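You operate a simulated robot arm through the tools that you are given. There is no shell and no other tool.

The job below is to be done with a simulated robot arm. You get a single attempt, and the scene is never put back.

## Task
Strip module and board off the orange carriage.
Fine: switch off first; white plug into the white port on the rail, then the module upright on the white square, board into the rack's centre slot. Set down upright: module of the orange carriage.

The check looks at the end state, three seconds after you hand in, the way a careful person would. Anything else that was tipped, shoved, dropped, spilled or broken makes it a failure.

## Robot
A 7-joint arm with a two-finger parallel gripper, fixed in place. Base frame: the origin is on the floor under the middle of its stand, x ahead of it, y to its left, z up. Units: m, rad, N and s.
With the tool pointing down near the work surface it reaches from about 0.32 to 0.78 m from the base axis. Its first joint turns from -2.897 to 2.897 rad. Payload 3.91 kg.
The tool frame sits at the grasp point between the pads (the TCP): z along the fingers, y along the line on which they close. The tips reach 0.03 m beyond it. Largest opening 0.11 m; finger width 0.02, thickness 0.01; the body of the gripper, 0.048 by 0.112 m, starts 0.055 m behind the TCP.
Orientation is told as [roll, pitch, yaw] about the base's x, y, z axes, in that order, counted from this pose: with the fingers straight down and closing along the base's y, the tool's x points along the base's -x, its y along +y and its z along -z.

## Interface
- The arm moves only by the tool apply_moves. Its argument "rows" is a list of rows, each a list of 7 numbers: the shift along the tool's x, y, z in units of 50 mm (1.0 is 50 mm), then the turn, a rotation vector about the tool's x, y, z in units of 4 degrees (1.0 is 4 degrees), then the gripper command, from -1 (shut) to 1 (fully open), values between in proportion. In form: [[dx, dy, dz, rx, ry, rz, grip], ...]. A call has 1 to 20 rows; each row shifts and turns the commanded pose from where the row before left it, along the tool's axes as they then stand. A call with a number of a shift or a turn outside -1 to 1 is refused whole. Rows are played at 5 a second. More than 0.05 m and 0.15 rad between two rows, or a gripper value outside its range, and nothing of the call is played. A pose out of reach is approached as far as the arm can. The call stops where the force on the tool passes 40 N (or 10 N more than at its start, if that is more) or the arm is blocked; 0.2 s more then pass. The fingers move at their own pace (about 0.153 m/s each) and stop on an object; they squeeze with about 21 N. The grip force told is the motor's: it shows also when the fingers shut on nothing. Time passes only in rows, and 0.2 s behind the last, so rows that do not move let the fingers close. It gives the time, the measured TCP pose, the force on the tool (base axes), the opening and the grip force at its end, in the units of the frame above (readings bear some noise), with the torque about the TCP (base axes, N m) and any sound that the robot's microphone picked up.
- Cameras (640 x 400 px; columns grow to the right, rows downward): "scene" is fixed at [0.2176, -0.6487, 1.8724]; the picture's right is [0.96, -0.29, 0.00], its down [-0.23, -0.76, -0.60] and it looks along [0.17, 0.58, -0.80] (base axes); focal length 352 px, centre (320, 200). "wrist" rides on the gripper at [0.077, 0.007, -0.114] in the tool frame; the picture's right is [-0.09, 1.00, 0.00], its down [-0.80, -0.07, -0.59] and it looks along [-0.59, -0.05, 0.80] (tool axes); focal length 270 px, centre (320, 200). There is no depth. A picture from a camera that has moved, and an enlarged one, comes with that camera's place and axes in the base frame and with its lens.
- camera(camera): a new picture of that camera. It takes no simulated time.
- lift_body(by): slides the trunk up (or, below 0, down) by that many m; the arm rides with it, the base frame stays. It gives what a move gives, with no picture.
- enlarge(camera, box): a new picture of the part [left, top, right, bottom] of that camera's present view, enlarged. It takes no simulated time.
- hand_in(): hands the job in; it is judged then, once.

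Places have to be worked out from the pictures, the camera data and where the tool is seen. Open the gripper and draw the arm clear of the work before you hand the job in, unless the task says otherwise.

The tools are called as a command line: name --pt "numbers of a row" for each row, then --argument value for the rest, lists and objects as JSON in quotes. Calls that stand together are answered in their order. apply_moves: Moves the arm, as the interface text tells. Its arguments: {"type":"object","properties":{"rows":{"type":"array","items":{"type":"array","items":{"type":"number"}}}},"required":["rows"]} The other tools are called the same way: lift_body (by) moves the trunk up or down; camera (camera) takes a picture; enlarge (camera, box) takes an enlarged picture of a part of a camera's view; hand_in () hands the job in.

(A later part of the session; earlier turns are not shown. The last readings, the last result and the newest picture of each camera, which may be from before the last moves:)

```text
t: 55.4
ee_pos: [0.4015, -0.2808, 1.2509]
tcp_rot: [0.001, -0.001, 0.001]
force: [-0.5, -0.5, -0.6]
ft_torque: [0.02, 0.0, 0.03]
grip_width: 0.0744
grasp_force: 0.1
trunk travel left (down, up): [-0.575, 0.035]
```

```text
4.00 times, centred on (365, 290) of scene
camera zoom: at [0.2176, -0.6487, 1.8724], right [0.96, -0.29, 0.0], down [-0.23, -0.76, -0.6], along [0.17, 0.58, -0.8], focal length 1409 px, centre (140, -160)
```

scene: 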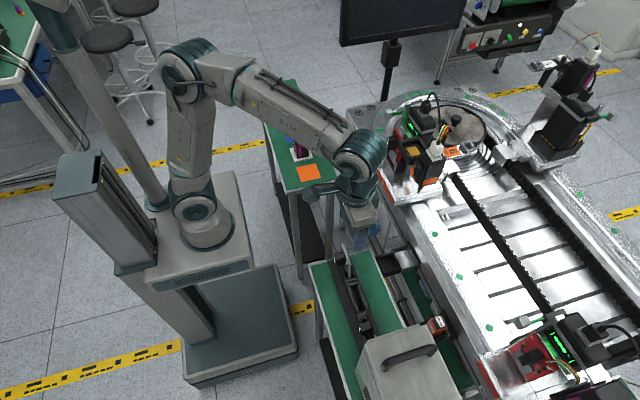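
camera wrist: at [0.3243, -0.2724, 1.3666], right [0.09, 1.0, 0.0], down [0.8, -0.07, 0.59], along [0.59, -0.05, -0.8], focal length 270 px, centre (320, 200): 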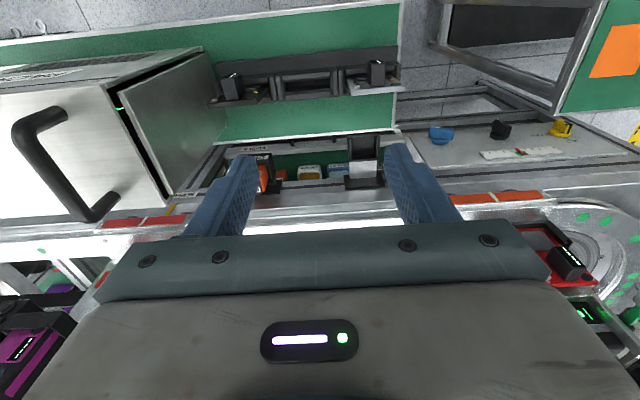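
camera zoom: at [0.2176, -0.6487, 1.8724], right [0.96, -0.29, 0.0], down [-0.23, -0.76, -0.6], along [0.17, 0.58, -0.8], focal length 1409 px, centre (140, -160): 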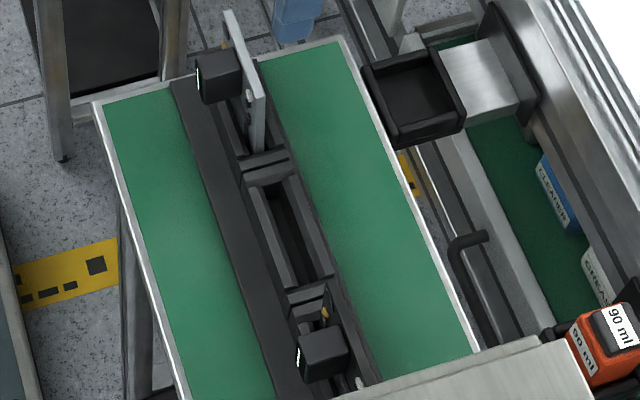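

I enlarge the rack slots further to measure the neighbouring boards and the centre slot.

enlarge --camera "wrist" --box '[270, 50, 410, 130]'

enlarge --camera "scene" --box '[370, 240, 400, 320]'

enlarge --camera "scene" --box '[340, 236, 400, 286]'

enlarge --camera "scene" --box '[355, 275, 415, 325]'

```text
4.57 times, centred on (340, 90) of wrist
camera zoom: at [0.3243, -0.2724, 1.3666], right [0.09, 1.0, 0.0], down [0.8, -0.07, 0.59], along [0.59, -0.05, -0.8], focal length 1236 px, centre (229, 703)
```

zoom: 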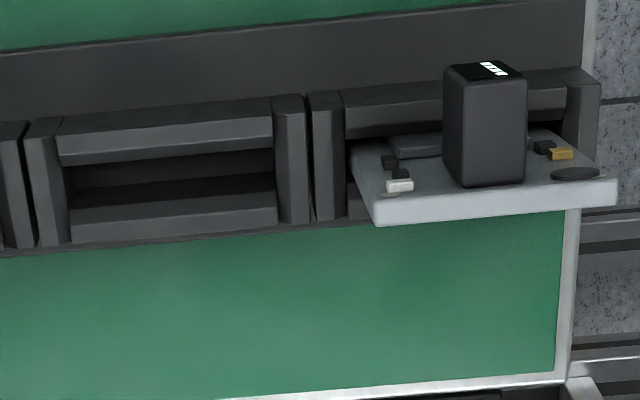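

```text
5.00 times, centred on (385, 280) of scene
camera zoom: at [0.2176, -0.6487, 1.8724], right [0.96, -0.29, 0.0], down [-0.23, -0.76, -0.6], along [0.17, 0.58, -0.8], focal length 1761 px, centre (-5, -200)
```

zoom: 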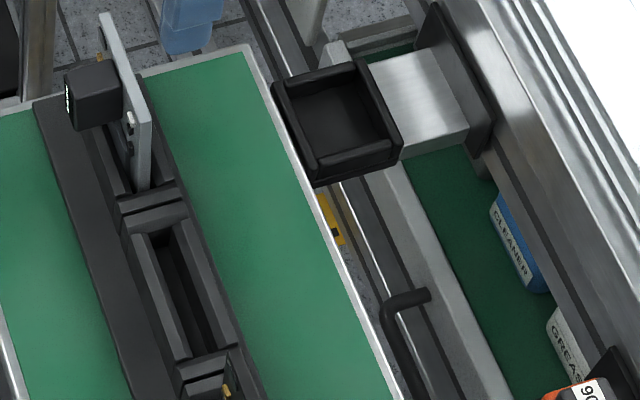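

```text
8.00 times, centred on (370, 261) of scene
camera zoom: at [0.2176, -0.6487, 1.8724], right [0.96, -0.29, 0.0], down [-0.23, -0.76, -0.6], along [0.17, 0.58, -0.8], focal length 2818 px, centre (-80, -288)
```

zoom: 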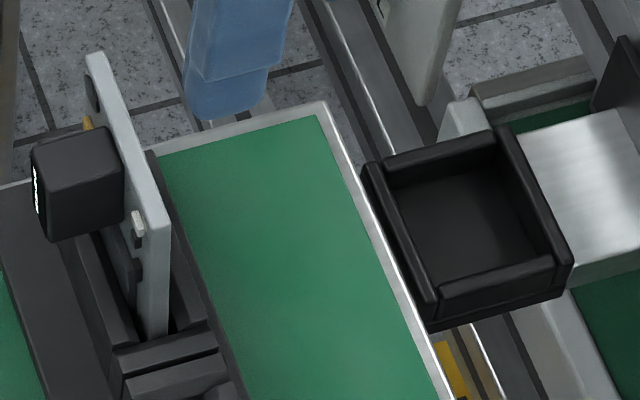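

```text
8.00 times, centred on (385, 300) of scene
camera zoom: at [0.2176, -0.6487, 1.8724], right [0.96, -0.29, 0.0], down [-0.23, -0.76, -0.6], along [0.17, 0.58, -0.8], focal length 2818 px, centre (-200, -600)
```

zoom: 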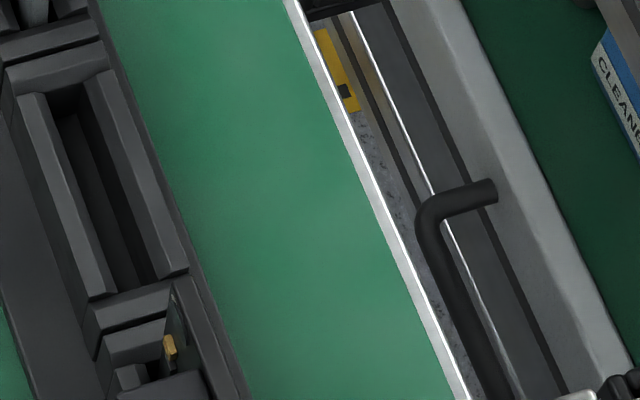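

Rack boards stand vertically with tops at z≈0.96, frame top at z≈0.872, front faces at x≈0.432; the +y neighbour is centred at y≈-0.198 and the centre slot is around y≈-0.305. I go lower for a closer measurement of the centre slot.

apply_moves --pt "0 -0.1 0.7 0 0 0 0.36" --pt "0 -0.1 0.7 0 0 0 0.36" --pt "0 -0.1 0.7 0 0 0 0.36" --pt "0 -0.1 0.7 0 0 0 0.36" --pt "0 0 0 0 0 0 0.36"

camera --camera "wrist"

enlarge --camera "wrist" --box '[200, 30, 440, 170]'

```text
t: 56.6
ee_pos: [0.4005, -0.2997, 1.1104]
tcp_rot: [0.0, 0.002, -0.001]
force: [0.3, -0.8, -0.1]
ft_torque: [0.0, 0.02, -0.01]
grip_width: 0.0747
grasp_force: 0.0
trunk travel left (down, up): [-0.575, 0.035]
```

```text
taken
camera wrist: at [0.3238, -0.292, 1.2269], right [0.09, 1.0, 0.0], down [0.8, -0.07, 0.59], along [0.59, -0.05, -0.8], focal length 270 px, centre (320, 200)
```

wrist: 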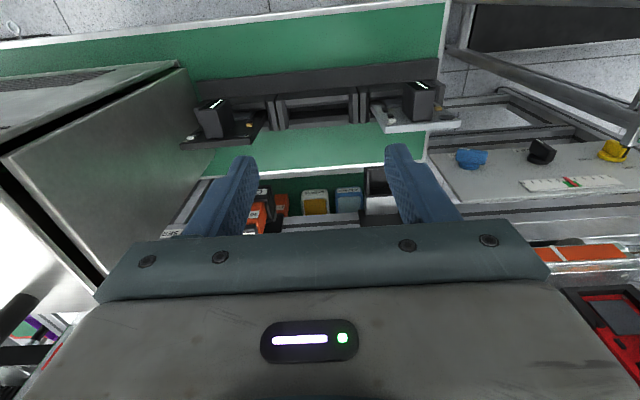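

```text
2.67 times, centred on (320, 100) of wrist
camera zoom: at [0.3238, -0.292, 1.2269], right [0.09, 1.0, 0.0], down [0.8, -0.07, 0.59], along [0.59, -0.05, -0.8], focal length 721 px, centre (320, 467)
```

zoom: 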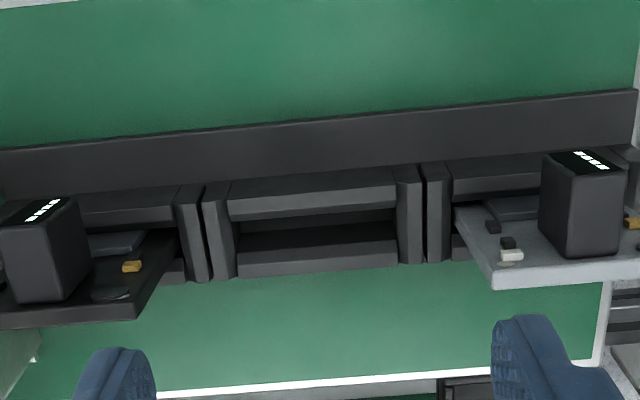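

I enlarge the centre slot more.

enlarge --camera "wrist" --box '[265, 75, 375, 145]'

enlarge --camera "wrist" --box '[360, 70, 470, 140]'

enlarge --camera "wrist" --box '[170, 85, 280, 155]'

```text
5.71 times, centred on (320, 110) of wrist
camera zoom: at [0.3238, -0.292, 1.2269], right [0.09, 1.0, 0.0], down [0.8, -0.07, 0.59], along [0.59, -0.05, -0.8], focal length 1544 px, centre (320, 714)
```

zoom: 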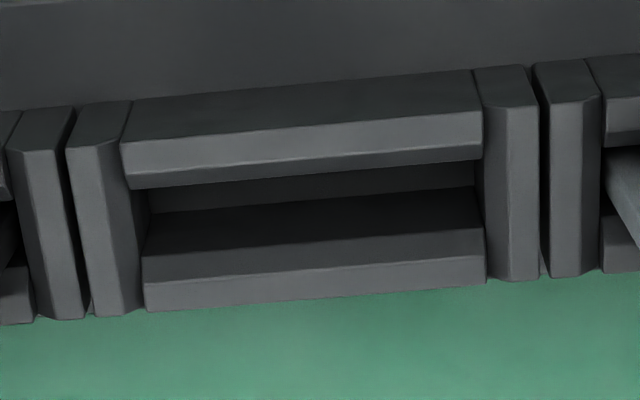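

```text
5.71 times, centred on (415, 105) of wrist
camera zoom: at [0.3238, -0.292, 1.2269], right [0.09, 1.0, 0.0], down [0.8, -0.07, 0.59], along [0.59, -0.05, -0.8], focal length 1544 px, centre (-223, 743)
```

zoom: 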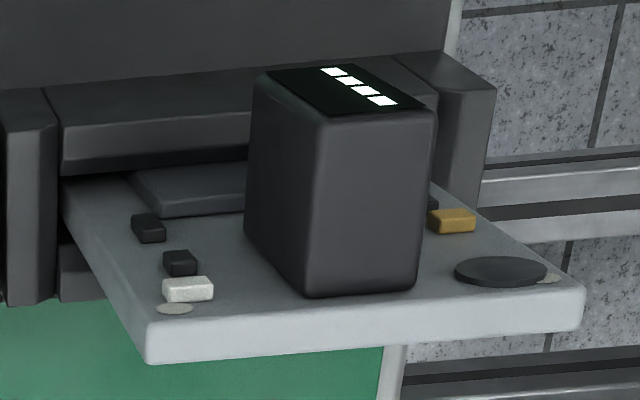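

```text
5.71 times, centred on (225, 120) of wrist
camera zoom: at [0.3238, -0.292, 1.2269], right [0.09, 1.0, 0.0], down [0.8, -0.07, 0.59], along [0.59, -0.05, -0.8], focal length 1544 px, centre (863, 657)
```

zoom: 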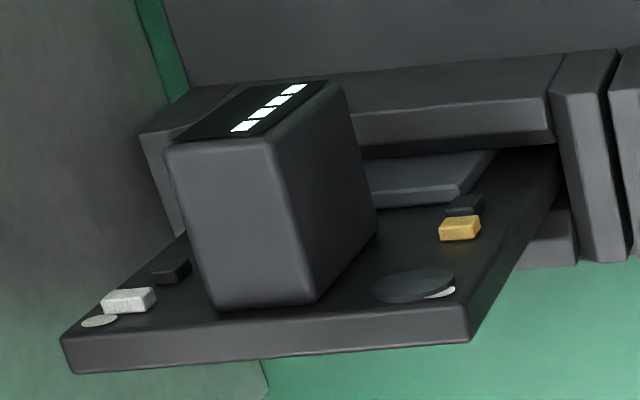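

The centre slot is centred at about (x 0.4365, y -0.3045). A seated board's front face is at x≈0.4325 and its top at z≈0.960, and the neighbours are about 0.109 m away on each side. Now I look again at the carriage board with the scene camera, since the module no longer hides it.

enlarge --camera "scene" --box '[385, 100, 445, 180]'

enlarge --camera "scene" --box '[392, 120, 427, 170]'

```text
5.00 times, centred on (415, 140) of scene
camera zoom: at [0.2176, -0.6487, 1.8724], right [0.96, -0.29, 0.0], down [-0.23, -0.76, -0.6], along [0.17, 0.58, -0.8], focal length 1761 px, centre (-155, 500)
```

zoom: 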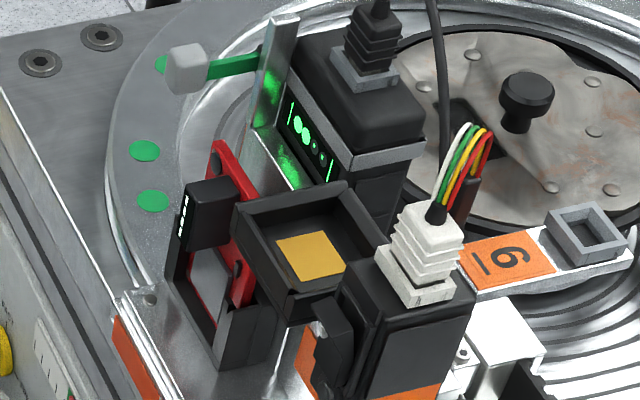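

```text
8.00 times, centred on (410, 145) of scene
camera zoom: at [0.2176, -0.6487, 1.8724], right [0.96, -0.29, 0.0], down [-0.23, -0.76, -0.6], along [0.17, 0.58, -0.8], focal length 2818 px, centre (-396, 640)
```

zoom: 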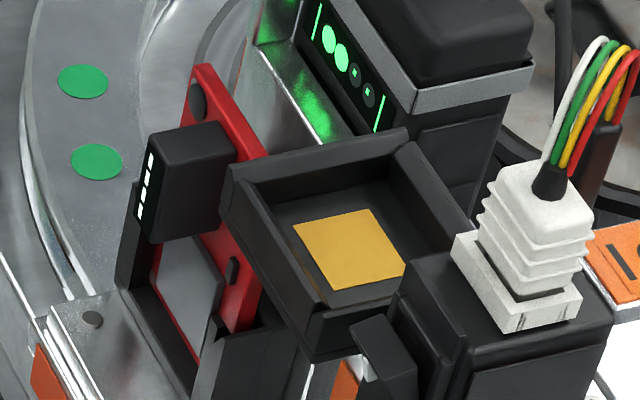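

I raise, tilt the tool 45° and move in front of the carriage board for a precise frontal look.

apply_moves --pt "0 0 -0.8 0 0 0 0" --pt "0 0 -0.8 0 0 0 0" --pt "0 0 -0.8 0 0 0 0" --pt "0 0 0 0 -1 0 0" --pt "0 0 0 0 -1 0 0" --pt "0 0 0 0 -1 0 0" --pt "0 0 0 0 -1 0 0" --pt "0 0 0 0 -1 0 0" --pt "0 0 0 0 -1 0 0" --pt "0 0 0 0 -1 0 0" --pt "0 0 0 0 -1 0 0" --pt "0 0 0 0 -1 0 0" --pt "0 0 0 0 -1 0 0" --pt "0 0 0 0 -1 0 0" --pt "0 0 0 0 -0.25 0 0" --pt "0 0 0 0 0 0 0"

apply_moves --pt "-0.06 0.91 0.14 0 0 0 0" --pt "-0.06 0.91 0.14 0 0 0 0" --pt "-0.06 0.91 0.14 0 0 0 0" --pt "-0.06 0.91 0.14 0 0 0 0" --pt "-0.06 0.91 0.14 0 0 0 0" --pt "-0.06 0.91 0.14 0 0 0 0" --pt "-0.06 0.91 0.14 0 0 0 0" --pt "-0.06 0.91 0.14 0 0 0 0" --pt "0 0 0 0 0 0 0"

camera --camera "wrist"

```text
t: 60.0
ee_pos: [0.4004, -0.2994, 1.2308]
tcp_rot: [0.001, -0.785, 0.0]
force: [0.0, -0.7, 1.0]
ft_torque: [-0.01, 0.03, -0.02]
grip_width: 0.055
grasp_force: 0.1
trunk travel left (down, up): [-0.575, 0.035]
```

```text
t: 62.0
ee_pos: [0.4582, 0.0646, 1.2075]
tcp_rot: [-0.001, -0.785, -0.001]
force: [1.1, 0.0, -0.8]
ft_torque: [-0.03, 0.01, 0.01]
grip_width: 0.0551
grasp_force: 0.0
trunk travel left (down, up): [-0.575, 0.035]
```

```text
taken
camera wrist: at [0.3232, 0.0713, 1.2348], right [0.06, 1.0, 0.06], down [0.15, -0.07, 0.99], along [0.99, -0.05, -0.15], focal length 270 px, centre (320, 200)
```

wrist: 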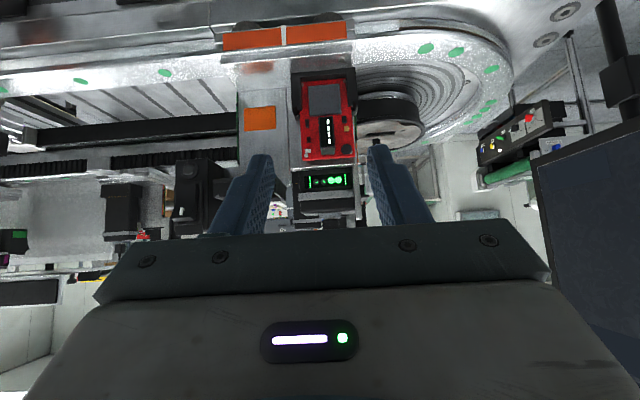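

enlarge --camera "wrist" --box '[270, 60, 390, 230]'

enlarge --camera "wrist" --box '[285, 60, 365, 170]'

```text
2.35 times, centred on (330, 145) of wrist
camera zoom: at [0.3232, 0.0713, 1.2348], right [0.06, 1.0, 0.06], down [0.15, -0.07, 0.99], along [0.99, -0.05, -0.15], focal length 636 px, centre (296, 329)
```

zoom: 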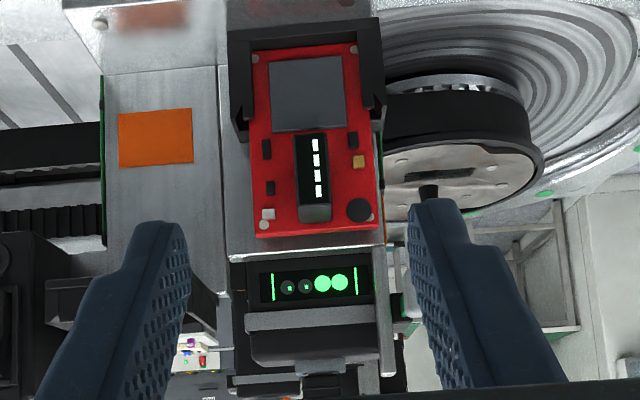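

```text
3.64 times, centred on (325, 115) of wrist
camera zoom: at [0.3232, 0.0713, 1.2348], right [0.06, 1.0, 0.06], down [0.15, -0.07, 0.99], along [0.99, -0.05, -0.15], focal length 983 px, centre (302, 509)
```

zoom: 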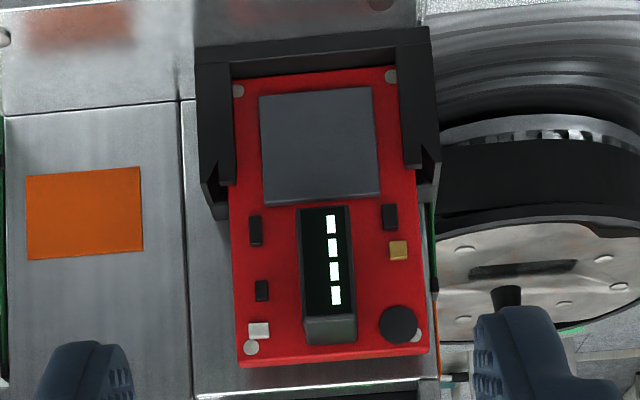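

I check whether the board stands vertical by enlarging the chip and board edges in the scene view.

enlarge --camera "scene" --box '[402, 122, 430, 168]'

enlarge --camera "scene" --box '[404, 124, 426, 142]'

```text
8.70 times, centred on (416, 145) of scene
camera zoom: at [0.2176, -0.6487, 1.8724], right [0.96, -0.29, 0.0], down [-0.23, -0.76, -0.6], along [0.17, 0.58, -0.8], focal length 3063 px, centre (-515, 678)
```

zoom: 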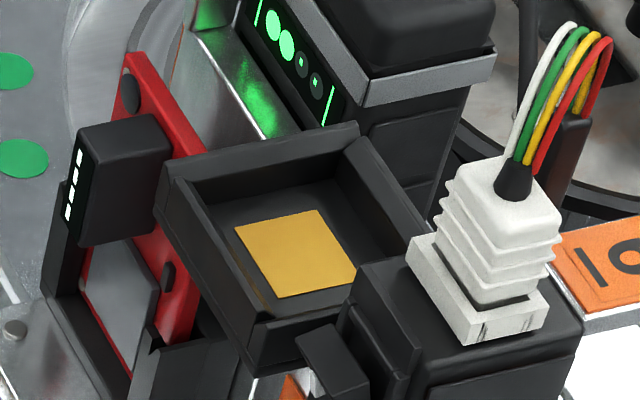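

```text
16.00 times, centred on (415, 133) of scene
camera zoom: at [0.2176, -0.6487, 1.8724], right [0.96, -0.29, 0.0], down [-0.23, -0.76, -0.6], along [0.17, 0.58, -0.8], focal length 5636 px, centre (-1200, 1272)
```

zoom: 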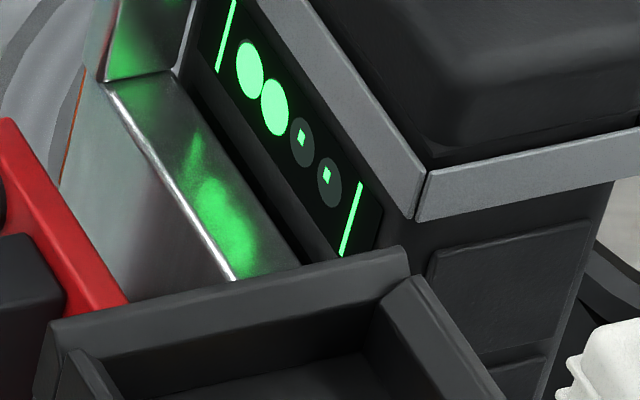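

The board is vertical, like those in the rack. Its chip handle is at y≈0.0675, x 0.658–0.698, with its top at z≈1.117. I go to the start of a 45° approach to the chip.

apply_moves --pt "-0.502 0.02 0.61 0 0 0 -0.18" --pt "-0.502 0.02 0.61 0 0 0 -0.18" --pt "-0.502 0.02 0.61 0 0 0 -0.18" --pt "0 0 0 0 0 0 -0.18"

enlarge --camera "wrist" --box '[220, 0, 420, 200]'

enlarge --camera "scene" --box '[375, 90, 445, 170]'

```text
t: 63.0
ee_pos: [0.5756, 0.067, 1.1958]
tcp_rot: [0.003, -0.786, -0.001]
force: [0.5, -0.5, -0.4]
ft_torque: [0.01, 0.0, 0.04]
grip_width: 0.0452
grasp_force: 0.0
trunk travel left (down, up): [-0.575, 0.035]
```

```text
2.00 times, centred on (320, 100) of wrist
camera zoom: at [0.4406, 0.0735, 1.2243], right [0.06, 1.0, 0.06], down [0.15, -0.07, 0.99], along [0.99, -0.05, -0.15], focal length 541 px, centre (320, 400)
```

zoom: 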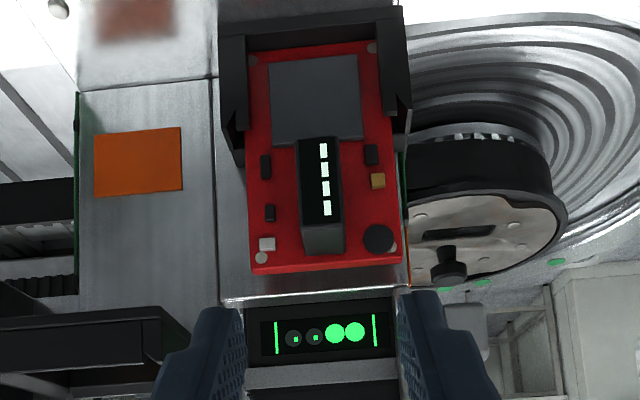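

```text
5.00 times, centred on (410, 130) of scene
camera zoom: at [0.2176, -0.6487, 1.8724], right [0.96, -0.29, 0.0], down [-0.23, -0.76, -0.6], along [0.17, 0.58, -0.8], focal length 1761 px, centre (-130, 550)
```

zoom: 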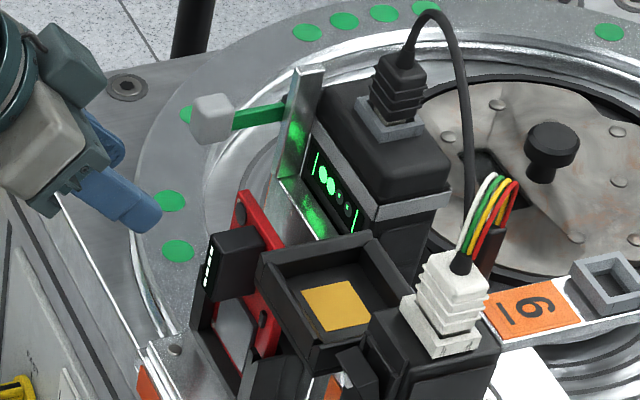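

The chip is centred at y≈0.068 with its top at z≈1.1175. I approach along the finger direction to about (0.660, 0.068, 1.111).

apply_moves --pt "0 0.02 0.6 0 0 0 -0.18" --pt "0 0 0.6 0 0 0 -0.18" --pt "0 0 0.6 0 0 0 -0.18" --pt "0 0 0.6 0 0 0 -0.18" --pt "0 0 0 0 0 0 -0.18"

enlarge --camera "wrist" --box '[220, 40, 420, 230]'

enlarge --camera "scene" --box '[385, 100, 445, 170]'

```text
t: 64.2
ee_pos: [0.6615, 0.0681, 1.1114]
tcp_rot: [-0.001, -0.786, 0.0]
force: [-0.4, 0.1, 0.1]
ft_torque: [0.04, 0.01, -0.01]
grip_width: 0.045
grasp_force: 0.0
trunk travel left (down, up): [-0.575, 0.035]
```

```text
2.11 times, centred on (320, 135) of wrist
camera zoom: at [0.526, 0.0748, 1.1398], right [0.06, 1.0, 0.06], down [0.15, -0.07, 0.99], along [0.99, -0.05, -0.15], focal length 569 px, centre (320, 337)
```

zoom: 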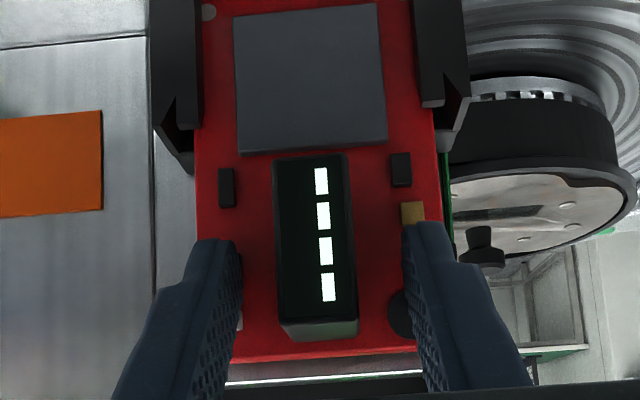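

```text
5.71 times, centred on (415, 135) of scene
camera zoom: at [0.2176, -0.6487, 1.8724], right [0.96, -0.29, 0.0], down [-0.23, -0.76, -0.6], along [0.17, 0.58, -0.8], focal length 2013 px, centre (-223, 571)
```

zoom: 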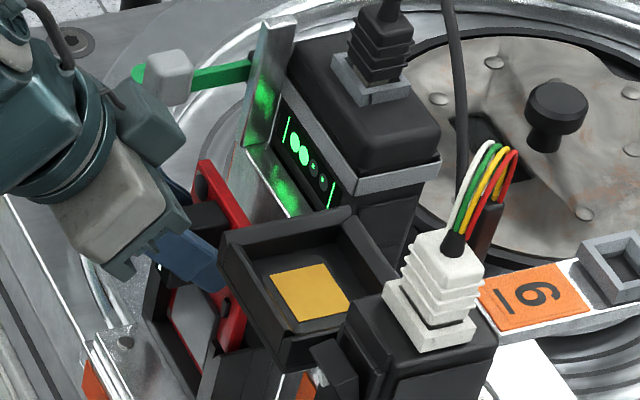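

The fingers straddle the chip evenly. I close on it.

apply_moves --pt "0 0 0 0 0 0 -0.5" --pt "0 0 0 0 0 0 -1" --pt "0 0 0 0 0 0 -1" --pt "0 0 0 0 0 0 -1"

enlarge --camera "wrist" --box '[220, 40, 420, 230]'

```text
t: 65.2
ee_pos: [0.661, 0.0682, 1.1115]
tcp_rot: [0.0, -0.785, 0.0]
force: [0.1, -0.7, 0.9]
ft_torque: [-0.03, 0.0, -0.03]
grip_width: 0.0199
grasp_force: 20.7
trunk travel left (down, up): [-0.575, 0.035]
```

```text
2.11 times, centred on (320, 135) of wrist
camera zoom: at [0.5258, 0.0748, 1.14], right [0.06, 1.0, 0.06], down [0.15, -0.07, 0.99], along [0.99, -0.05, -0.15], focal length 569 px, centre (320, 337)
```

zoom: 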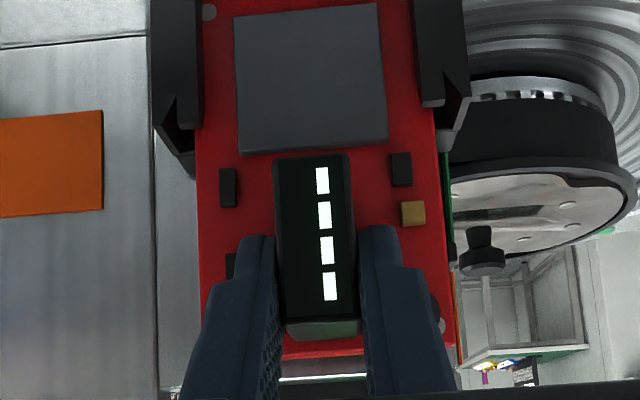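

The chip is held (0.020 m). I lift the board straight up out of its holder, slowly at first.

apply_moves --pt "-0.05 0 -0.05 0 0 0 -1" --pt "-0.1 0 -0.1 0 0 0 -1" --pt "-0.141 0 -0.141 0 0 0 -1" --pt "-0.141 0 -0.141 0 0 0 -1"

enlarge --camera "wrist" --box '[220, 40, 420, 230]'

enlarge --camera "scene" --box '[385, 100, 445, 170]'

```text
t: 66.2
ee_pos: [0.6603, 0.0682, 1.1424]
tcp_rot: [-0.001, -0.785, 0.0]
force: [-1.2, 0.4, -0.8]
ft_torque: [-0.01, 0.0, 0.0]
grip_width: 0.0199
grasp_force: 21.1
trunk travel left (down, up): [-0.575, 0.035]
```

```text
2.11 times, centred on (320, 135) of wrist
camera zoom: at [0.5254, 0.0756, 1.1705], right [0.06, 1.0, 0.06], down [0.15, -0.07, 0.99], along [0.99, -0.05, -0.15], focal length 569 px, centre (320, 337)
```

zoom: 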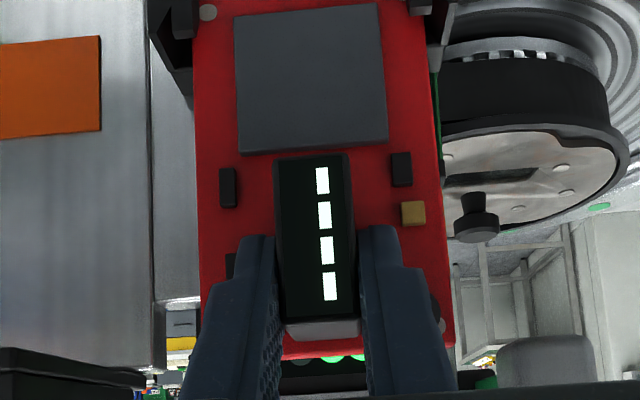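

```text
5.71 times, centred on (415, 135) of scene
camera zoom: at [0.2176, -0.6487, 1.8724], right [0.96, -0.29, 0.0], down [-0.23, -0.76, -0.6], along [0.17, 0.58, -0.8], focal length 2013 px, centre (-223, 571)
```

zoom: 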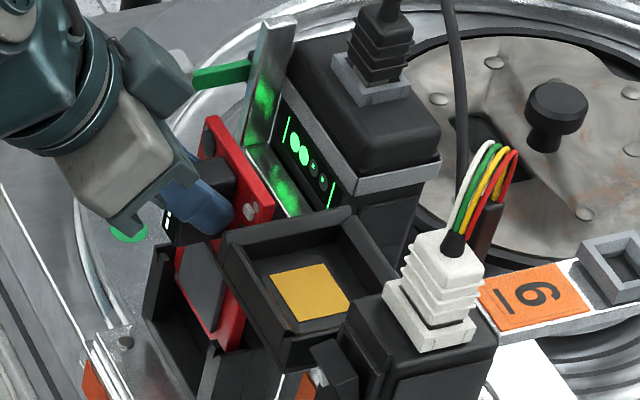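

The board slides up freely and isn't slipping in the fingers. I continue lifting until its bottom is clear of the holder arms.

apply_moves --pt "-0.141 0 -0.141 0 0 0 -1" --pt "-0.141 0 -0.141 0 0 0 -1" --pt "-0.141 0 -0.141 0 0 0 -1" --pt "-0.141 0 -0.141 0 0 0 -1" --pt "-0.141 0 -0.141 0 0 0 -1"

camera --camera "wrist"

enlarge --camera "scene" --box '[375, 80, 445, 170]'

```text
t: 67.4
ee_pos: [0.6614, 0.0671, 1.1905]
tcp_rot: [0.001, -0.784, 0.001]
force: [-0.1, -0.1, -1.1]
ft_torque: [0.0, 0.03, 0.03]
grip_width: 0.0194
grasp_force: 20.8
trunk travel left (down, up): [-0.575, 0.035]
```

```text
taken
camera wrist: at [0.5255, 0.0753, 1.2198], right [0.06, 1.0, 0.06], down [0.15, -0.07, 0.99], along [0.99, -0.05, -0.15], focal length 270 px, centre (320, 200)
```

wrist: 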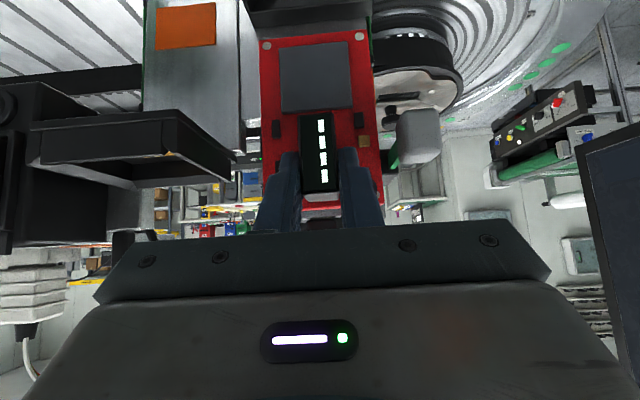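

```text
4.44 times, centred on (410, 125) of scene
camera zoom: at [0.2176, -0.6487, 1.8724], right [0.96, -0.29, 0.0], down [-0.23, -0.76, -0.6], along [0.17, 0.58, -0.8], focal length 1566 px, centre (-80, 533)
```

zoom: 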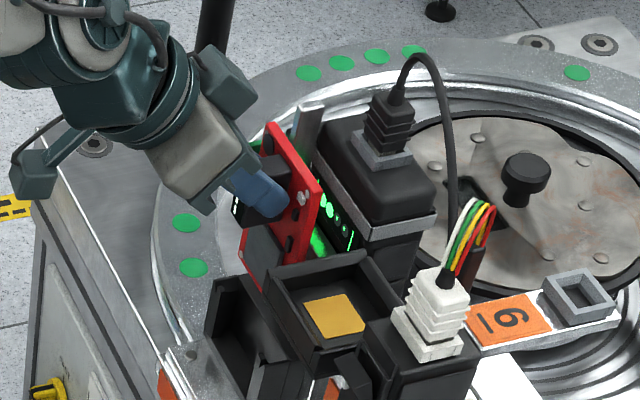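

The board's bottom edge (about 0.1155 m below the TCP) is clear of the holder. I lift a bit more and draw back toward the robot.

apply_moves --pt "-0.212 0 -0.212 0 0 0 -1" --pt "-0.212 0 -0.212 0 0 0 -1" --pt "0.35 0 -0.35 0 0 0 -1" --pt "0.55 0 -0.55 0 0 0 -1" --pt "0.6 0 -0.6 0 0 0 -1" --pt "0.6 0 -0.6 0 0 0 -1" --pt "0.6 0 -0.6 0 0 0 -1" --pt "0.55 0 -0.55 0 0 0 -1" --pt "0.45 0 -0.45 0 0 0 -1" --pt "0 0 0 0 0 0 -1"

camera --camera "wrist"

camera --camera "scene"

```text
t: 69.6
ee_pos: [0.3971, 0.0684, 1.2194]
tcp_rot: [0.0, -0.786, 0.0]
force: [-0.3, -0.2, -0.9]
ft_torque: [-0.02, -0.01, -0.03]
grip_width: 0.0196
grasp_force: 20.4
trunk travel left (down, up): [-0.575, 0.035]
```

```text
taken
camera wrist: at [0.2633, 0.0754, 1.2488], right [0.06, 1.0, 0.06], down [0.15, -0.07, 0.99], along [0.99, -0.05, -0.15], focal length 270 px, centre (320, 200)
```

wrist: 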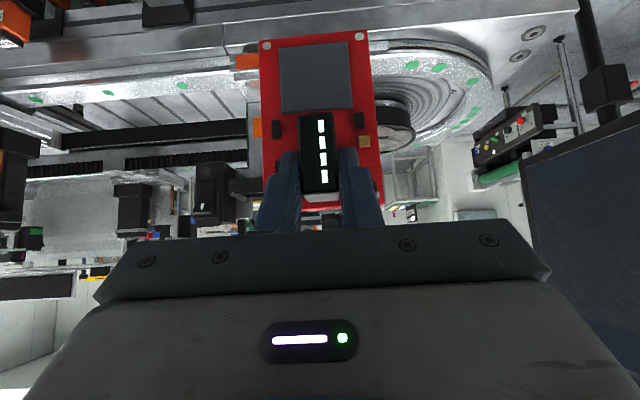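

```text
taken
```

scene: 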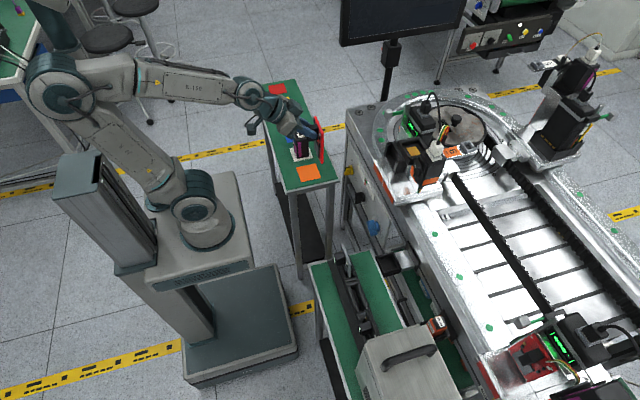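

The board is held upright. I swing over to y≈-0.305, above the centre slot, at a safe height.

apply_moves --pt "0 -0.6 0 0 0 0 -1" --pt "0 -0.8 0 0 0 0 -1" --pt "0 -0.85 0 0 0 0 -1" --pt "0 -0.85 0 0 0 0 -1" --pt "0 -0.85 0 0 0 0 -1" --pt "0 -0.85 0 0 0 0 -1" --pt "0 -0.85 0 0 0 0 -1" --pt "0 -0.8 0 0 0 0 -1" --pt "0 -0.7 0 0 0 0 -1" --pt "0 -0.3 0 0 0 0 -1" --pt "0 0 0 0 0 0 -1"

camera --camera "wrist"

camera --camera "scene"

```text
t: 72.0
ee_pos: [0.3994, -0.3048, 1.2201]
tcp_rot: [0.001, -0.787, 0.0]
force: [0.3, -0.2, -1.0]
ft_torque: [-0.01, 0.06, -0.01]
grip_width: 0.0195
grasp_force: 21.1
trunk travel left (down, up): [-0.575, 0.035]
```

```text
taken
camera wrist: at [0.2632, -0.2985, 1.2496], right [0.06, 1.0, 0.06], down [0.15, -0.07, 0.99], along [0.99, -0.05, -0.15], focal length 270 px, centre (320, 200)
```

wrist: 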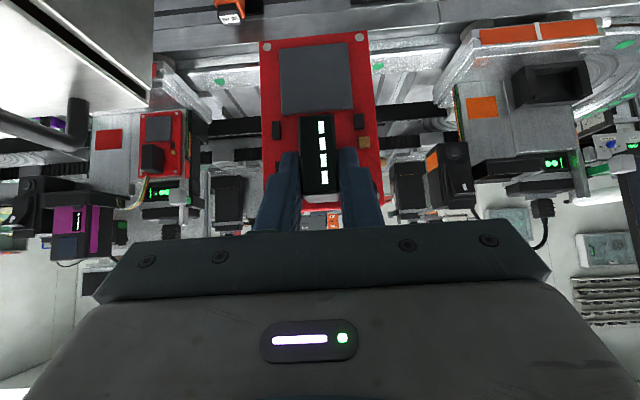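

```text
taken
```

scene: 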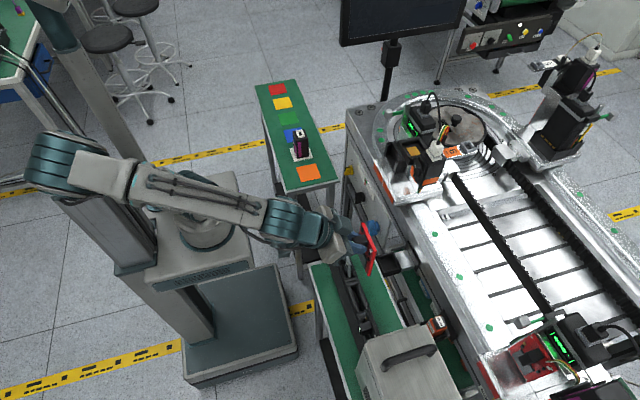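

The board is above the rack. I lower until its bottom edge is about 2.5 cm above the neighbours' tops, then check alignment.

apply_moves --pt "0.424 0 0.424 0 0 0 -1" --pt "0.424 0 0.424 0 0 0 -1" --pt "0.424 0 0.424 0 0 0 -1" --pt "0.424 0 0.424 0 0 0 -1" --pt "0 0 0 0 0 0 -1"

camera --camera "wrist"

enlarge --camera "scene" --box '[330, 225, 410, 325]'

```text
t: 73.2
ee_pos: [0.3997, -0.3046, 1.102]
tcp_rot: [0.0, -0.785, 0.0]
force: [0.4, 0.8, -0.8]
ft_torque: [-0.05, 0.04, 0.02]
grip_width: 0.0196
grasp_force: 20.6
trunk travel left (down, up): [-0.575, 0.035]
```

```text
taken
camera wrist: at [0.2638, -0.2973, 1.1303], right [0.06, 1.0, 0.06], down [0.15, -0.07, 0.99], along [0.99, -0.05, -0.15], focal length 270 px, centre (320, 200)
```

wrist: 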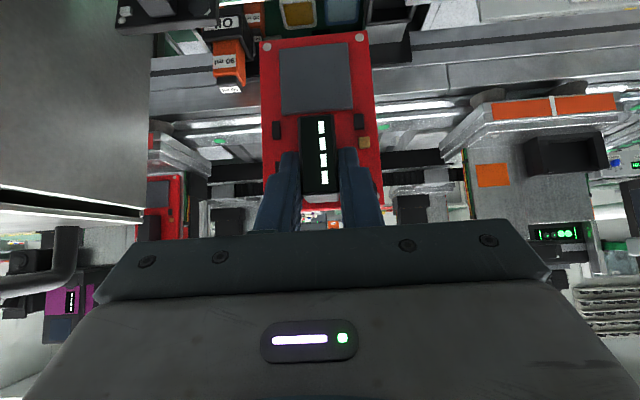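

```text
4.00 times, centred on (370, 275) of scene
camera zoom: at [0.2176, -0.6487, 1.8724], right [0.96, -0.29, 0.0], down [-0.23, -0.76, -0.6], along [0.17, 0.58, -0.8], focal length 1409 px, centre (120, -100)
```

zoom: 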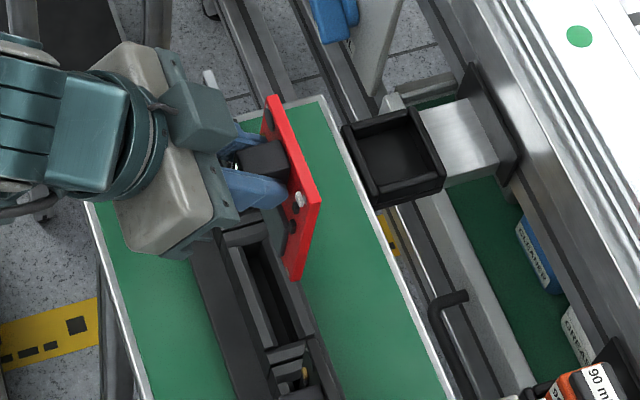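

I enlarge the held board's top edge to compare its position with the white neighbour in the same picture.

enlarge --camera "scene" --box '[375, 240, 415, 300]'

enlarge --camera "wrist" --box '[240, 10, 400, 130]'

```text
6.67 times, centred on (395, 270) of scene
camera zoom: at [0.2176, -0.6487, 1.8724], right [0.96, -0.29, 0.0], down [-0.23, -0.76, -0.6], along [0.17, 0.58, -0.8], focal length 2348 px, centre (-180, -267)
```

zoom: 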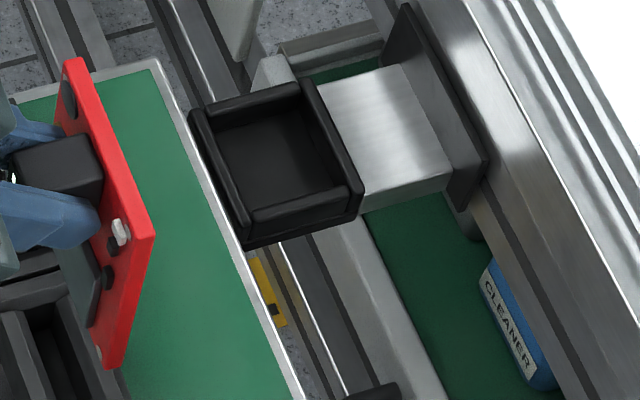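

```text
3.33 times, centred on (320, 70) of wrist
camera zoom: at [0.2638, -0.2973, 1.1303], right [0.06, 1.0, 0.06], down [0.15, -0.07, 0.99], along [0.99, -0.05, -0.15], focal length 901 px, centre (320, 633)
```

zoom: 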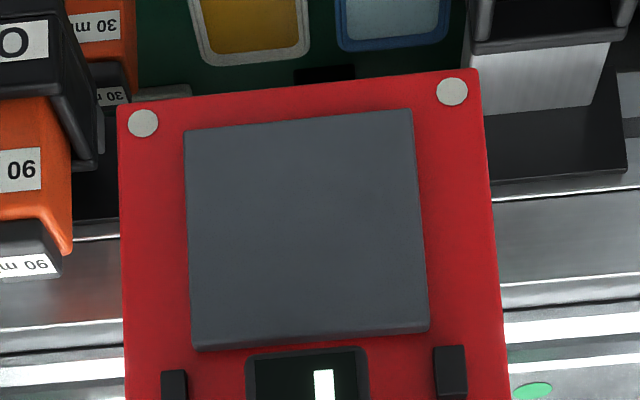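

Both cameras agree the board is within about 3 mm of the slot in x and within 1 mm in y, and the slot has wide lead-in chamfers. I lower so that the bottom edge is about 2 cm above the slot and check again.

apply_moves --pt "0.343 -0.005 0.343 0 0 0 -1" --pt "0.343 0 0.343 0 0 0 -1" --pt "0.343 0 0.343 0 0 0 -1" --pt "0.343 0 0.343 0 0 0 -1" --pt "0 0 0 0 0 0 -1"

camera --camera "wrist"

enlarge --camera "wrist" --box '[200, 0, 440, 120]'

enlarge --camera "scene" --box '[350, 245, 410, 325]'

```text
t: 74.4
ee_pos: [0.3994, -0.304, 1.0052]
tcp_rot: [-0.001, -0.786, -0.001]
force: [0.2, -0.3, -2.0]
ft_torque: [-0.02, 0.04, 0.0]
grip_width: 0.0197
grasp_force: 20.6
trunk travel left (down, up): [-0.575, 0.035]
```

```text
taken
camera wrist: at [0.2644, -0.2966, 1.0323], right [0.06, 1.0, 0.06], down [0.15, -0.07, 0.99], along [0.99, -0.05, -0.15], focal length 270 px, centre (320, 200)
```

wrist: 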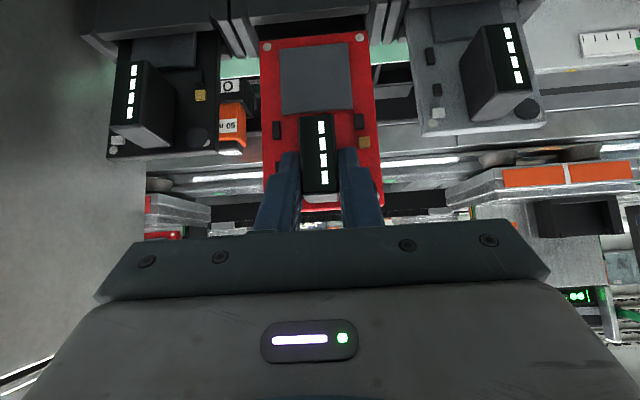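

```text
2.67 times, centred on (320, 60) of wrist
camera zoom: at [0.2644, -0.2966, 1.0323], right [0.06, 1.0, 0.06], down [0.15, -0.07, 0.99], along [0.99, -0.05, -0.15], focal length 721 px, centre (320, 573)
```

zoom: 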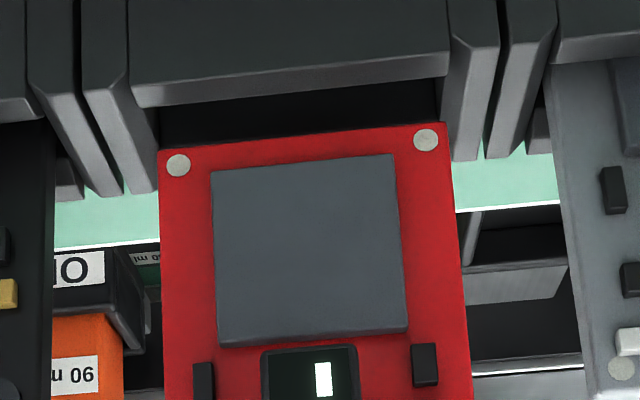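

```text
5.00 times, centred on (380, 285) of scene
camera zoom: at [0.2176, -0.6487, 1.8724], right [0.96, -0.29, 0.0], down [-0.23, -0.76, -0.6], along [0.17, 0.58, -0.8], focal length 1761 px, centre (20, -225)
```

zoom: 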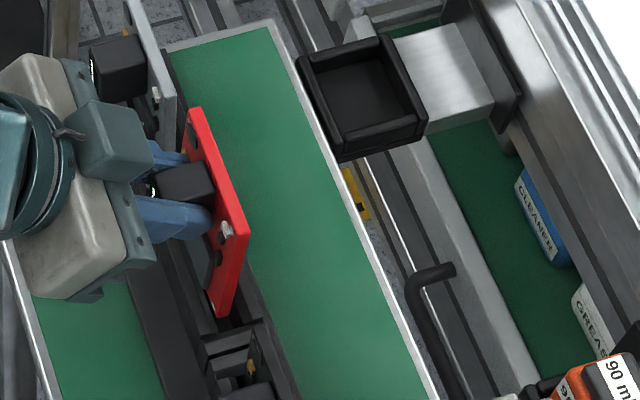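

The board's bottom edge is right in front of the slot opening. I enlarge the neighbours in this same view to compare depth using their equal widths.

enlarge --camera "wrist" --box '[380, 0, 560, 150]'

enlarge --camera "wrist" --box '[80, 20, 260, 170]'

enlarge --camera "wrist" --box '[230, 20, 410, 170]'

```text
2.67 times, centred on (470, 75) of wrist
camera zoom: at [0.2644, -0.2966, 1.0323], right [0.06, 1.0, 0.06], down [0.15, -0.07, 0.99], along [0.99, -0.05, -0.15], focal length 721 px, centre (-80, 533)
```

zoom: 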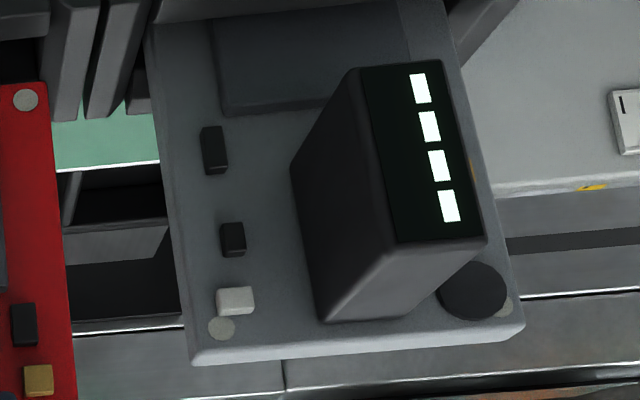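

```text
2.67 times, centred on (170, 95) of wrist
camera zoom: at [0.2644, -0.2966, 1.0323], right [0.06, 1.0, 0.06], down [0.15, -0.07, 0.99], along [0.99, -0.05, -0.15], focal length 721 px, centre (720, 480)
```

zoom: 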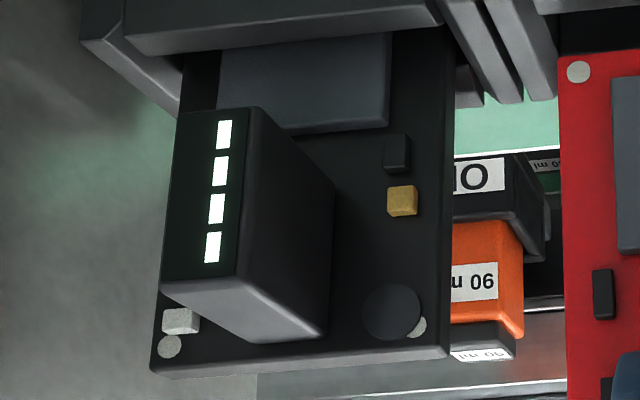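

```text
2.67 times, centred on (320, 95) of wrist
camera zoom: at [0.2644, -0.2966, 1.0323], right [0.06, 1.0, 0.06], down [0.15, -0.07, 0.99], along [0.99, -0.05, -0.15], focal length 721 px, centre (320, 480)
```

zoom: 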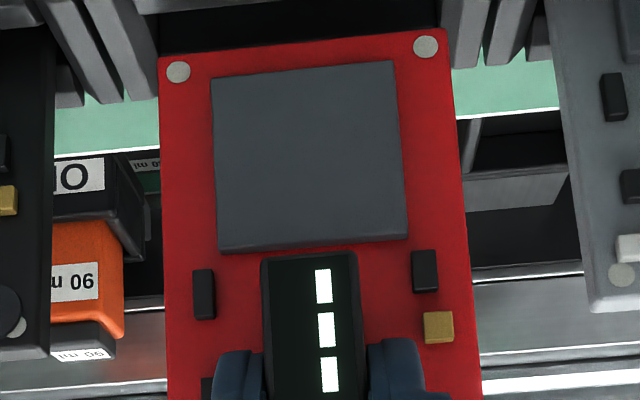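

By equal board widths, the held board is about 3–4 mm too far in +x and under 1 mm off in y relative to the neighbours. I correct that and lower to the slot mouth.

apply_moves --pt "0.045 -0.014 -0.045 0 0 0 -1" --pt "0.106 0 0.106 0 0 0 -1" --pt "0.106 0 0.106 0 0 0 -1" --pt "0 0 0 0 0 0 -1"

enlarge --camera "wrist" --box '[200, 0, 440, 120]'

enlarge --camera "scene" --box '[360, 255, 400, 315]'

```text
t: 75.4
ee_pos: [0.3967, -0.3046, 0.989]
tcp_rot: [-0.002, -0.787, 0.002]
force: [2.6, -0.4, 7.6]
ft_torque: [-0.03, -0.68, -0.01]
grip_width: 0.0197
grasp_force: 21.3
trunk travel left (down, up): [-0.575, 0.035]
```

```text
2.67 times, centred on (320, 60) of wrist
camera zoom: at [0.2613, -0.2976, 1.0178], right [0.06, 1.0, 0.06], down [0.14, -0.07, 0.99], along [0.99, -0.05, -0.15], focal length 721 px, centre (320, 573)
```

zoom: 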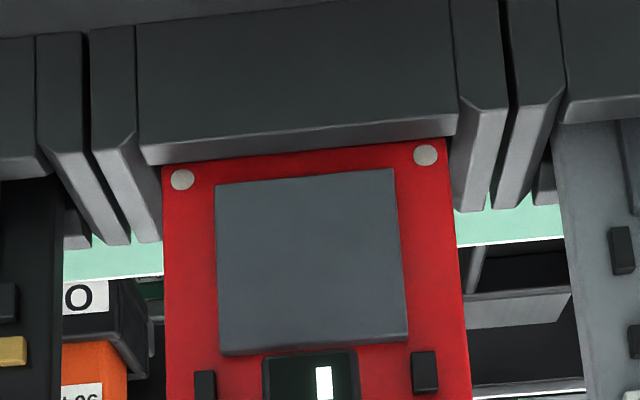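

```text
6.67 times, centred on (380, 285) of scene
camera zoom: at [0.2176, -0.6487, 1.8724], right [0.96, -0.29, 0.0], down [-0.23, -0.76, -0.6], along [0.17, 0.58, -0.8], focal length 2348 px, centre (-80, -367)
```

zoom: 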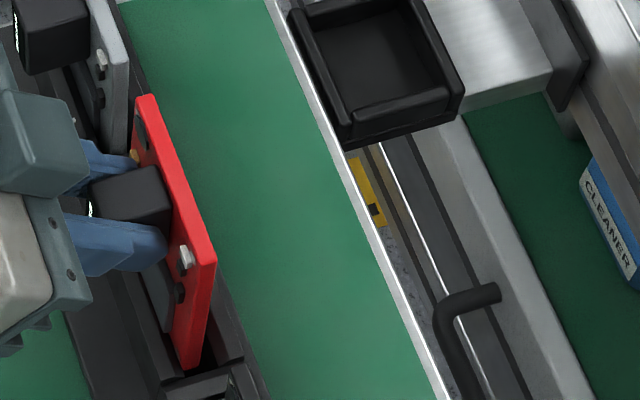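

There is contact at the slot mouth with a force of +2.6 N in x and +7.6 N in z, which is the front chamfer pushing the board toward +x. I raise 5 mm, shift 6 mm in +x (as the scene camera suggested) and try again gently.

apply_moves --pt "-0.07 0 -0.07 0 0 0 -1" --pt "-0.085 0 0.085 0 0 0 -1" --pt "0 0 0 0 0 0 -1"

enlarge --camera "wrist" --box '[200, 0, 440, 120]'

enlarge --camera "scene" --box '[360, 255, 400, 315]'

```text
t: 76.2
ee_pos: [0.401, -0.3047, 0.9937]
tcp_rot: [0.0, -0.785, 0.001]
force: [0.2, 0.0, -1.6]
ft_torque: [-0.02, 0.04, 0.02]
grip_width: 0.0197
grasp_force: 21.1
trunk travel left (down, up): [-0.575, 0.035]
```

```text
2.67 times, centred on (320, 60) of wrist
camera zoom: at [0.2664, -0.2981, 1.0224], right [0.06, 1.0, 0.06], down [0.15, -0.07, 0.99], along [0.99, -0.05, -0.15], focal length 721 px, centre (320, 573)
```

zoom: 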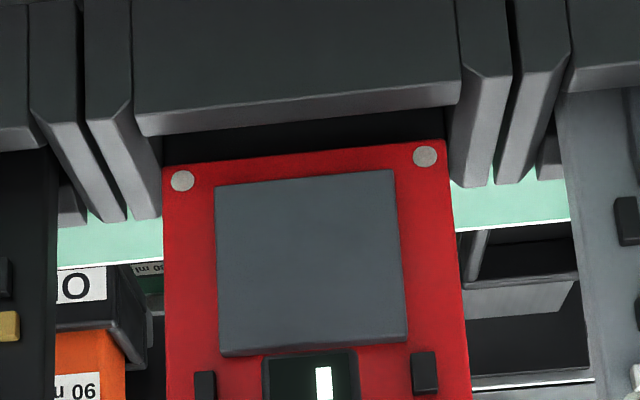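

```text
6.67 times, centred on (380, 285) of scene
camera zoom: at [0.2176, -0.6487, 1.8724], right [0.96, -0.29, 0.0], down [-0.23, -0.76, -0.6], along [0.17, 0.58, -0.8], focal length 2348 px, centre (-80, -367)
```

zoom: 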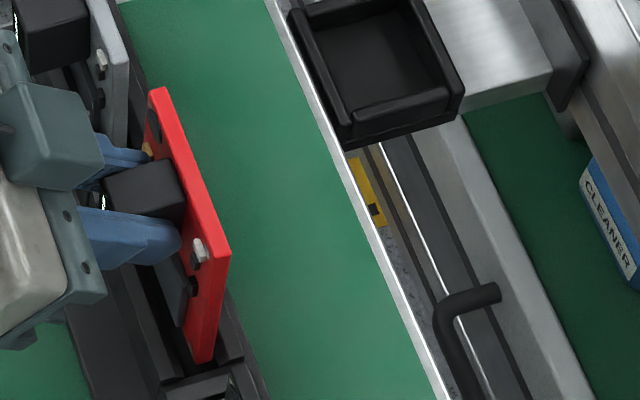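

By the scene camera, the board is now within about 1 mm of the neighbour's plane at slot level. I lower gently in 2–3 mm steps and watch the force direction.

apply_moves --pt "0.035 0 0.035 0 0 0 -1" --pt "0.035 0 0.035 0 0 0 -1" --pt "0.035 0 0.035 0 0 0 -1"

```text
t: 77.0
ee_pos: [0.401, -0.3041, 0.9865]
tcp_rot: [0.001, -0.786, 0.001]
force: [0.0, -0.4, -1.7]
ft_torque: [-0.01, 0.06, 0.01]
grip_width: 0.0198
grasp_force: 20.9
trunk travel left (down, up): [-0.575, 0.035]
```

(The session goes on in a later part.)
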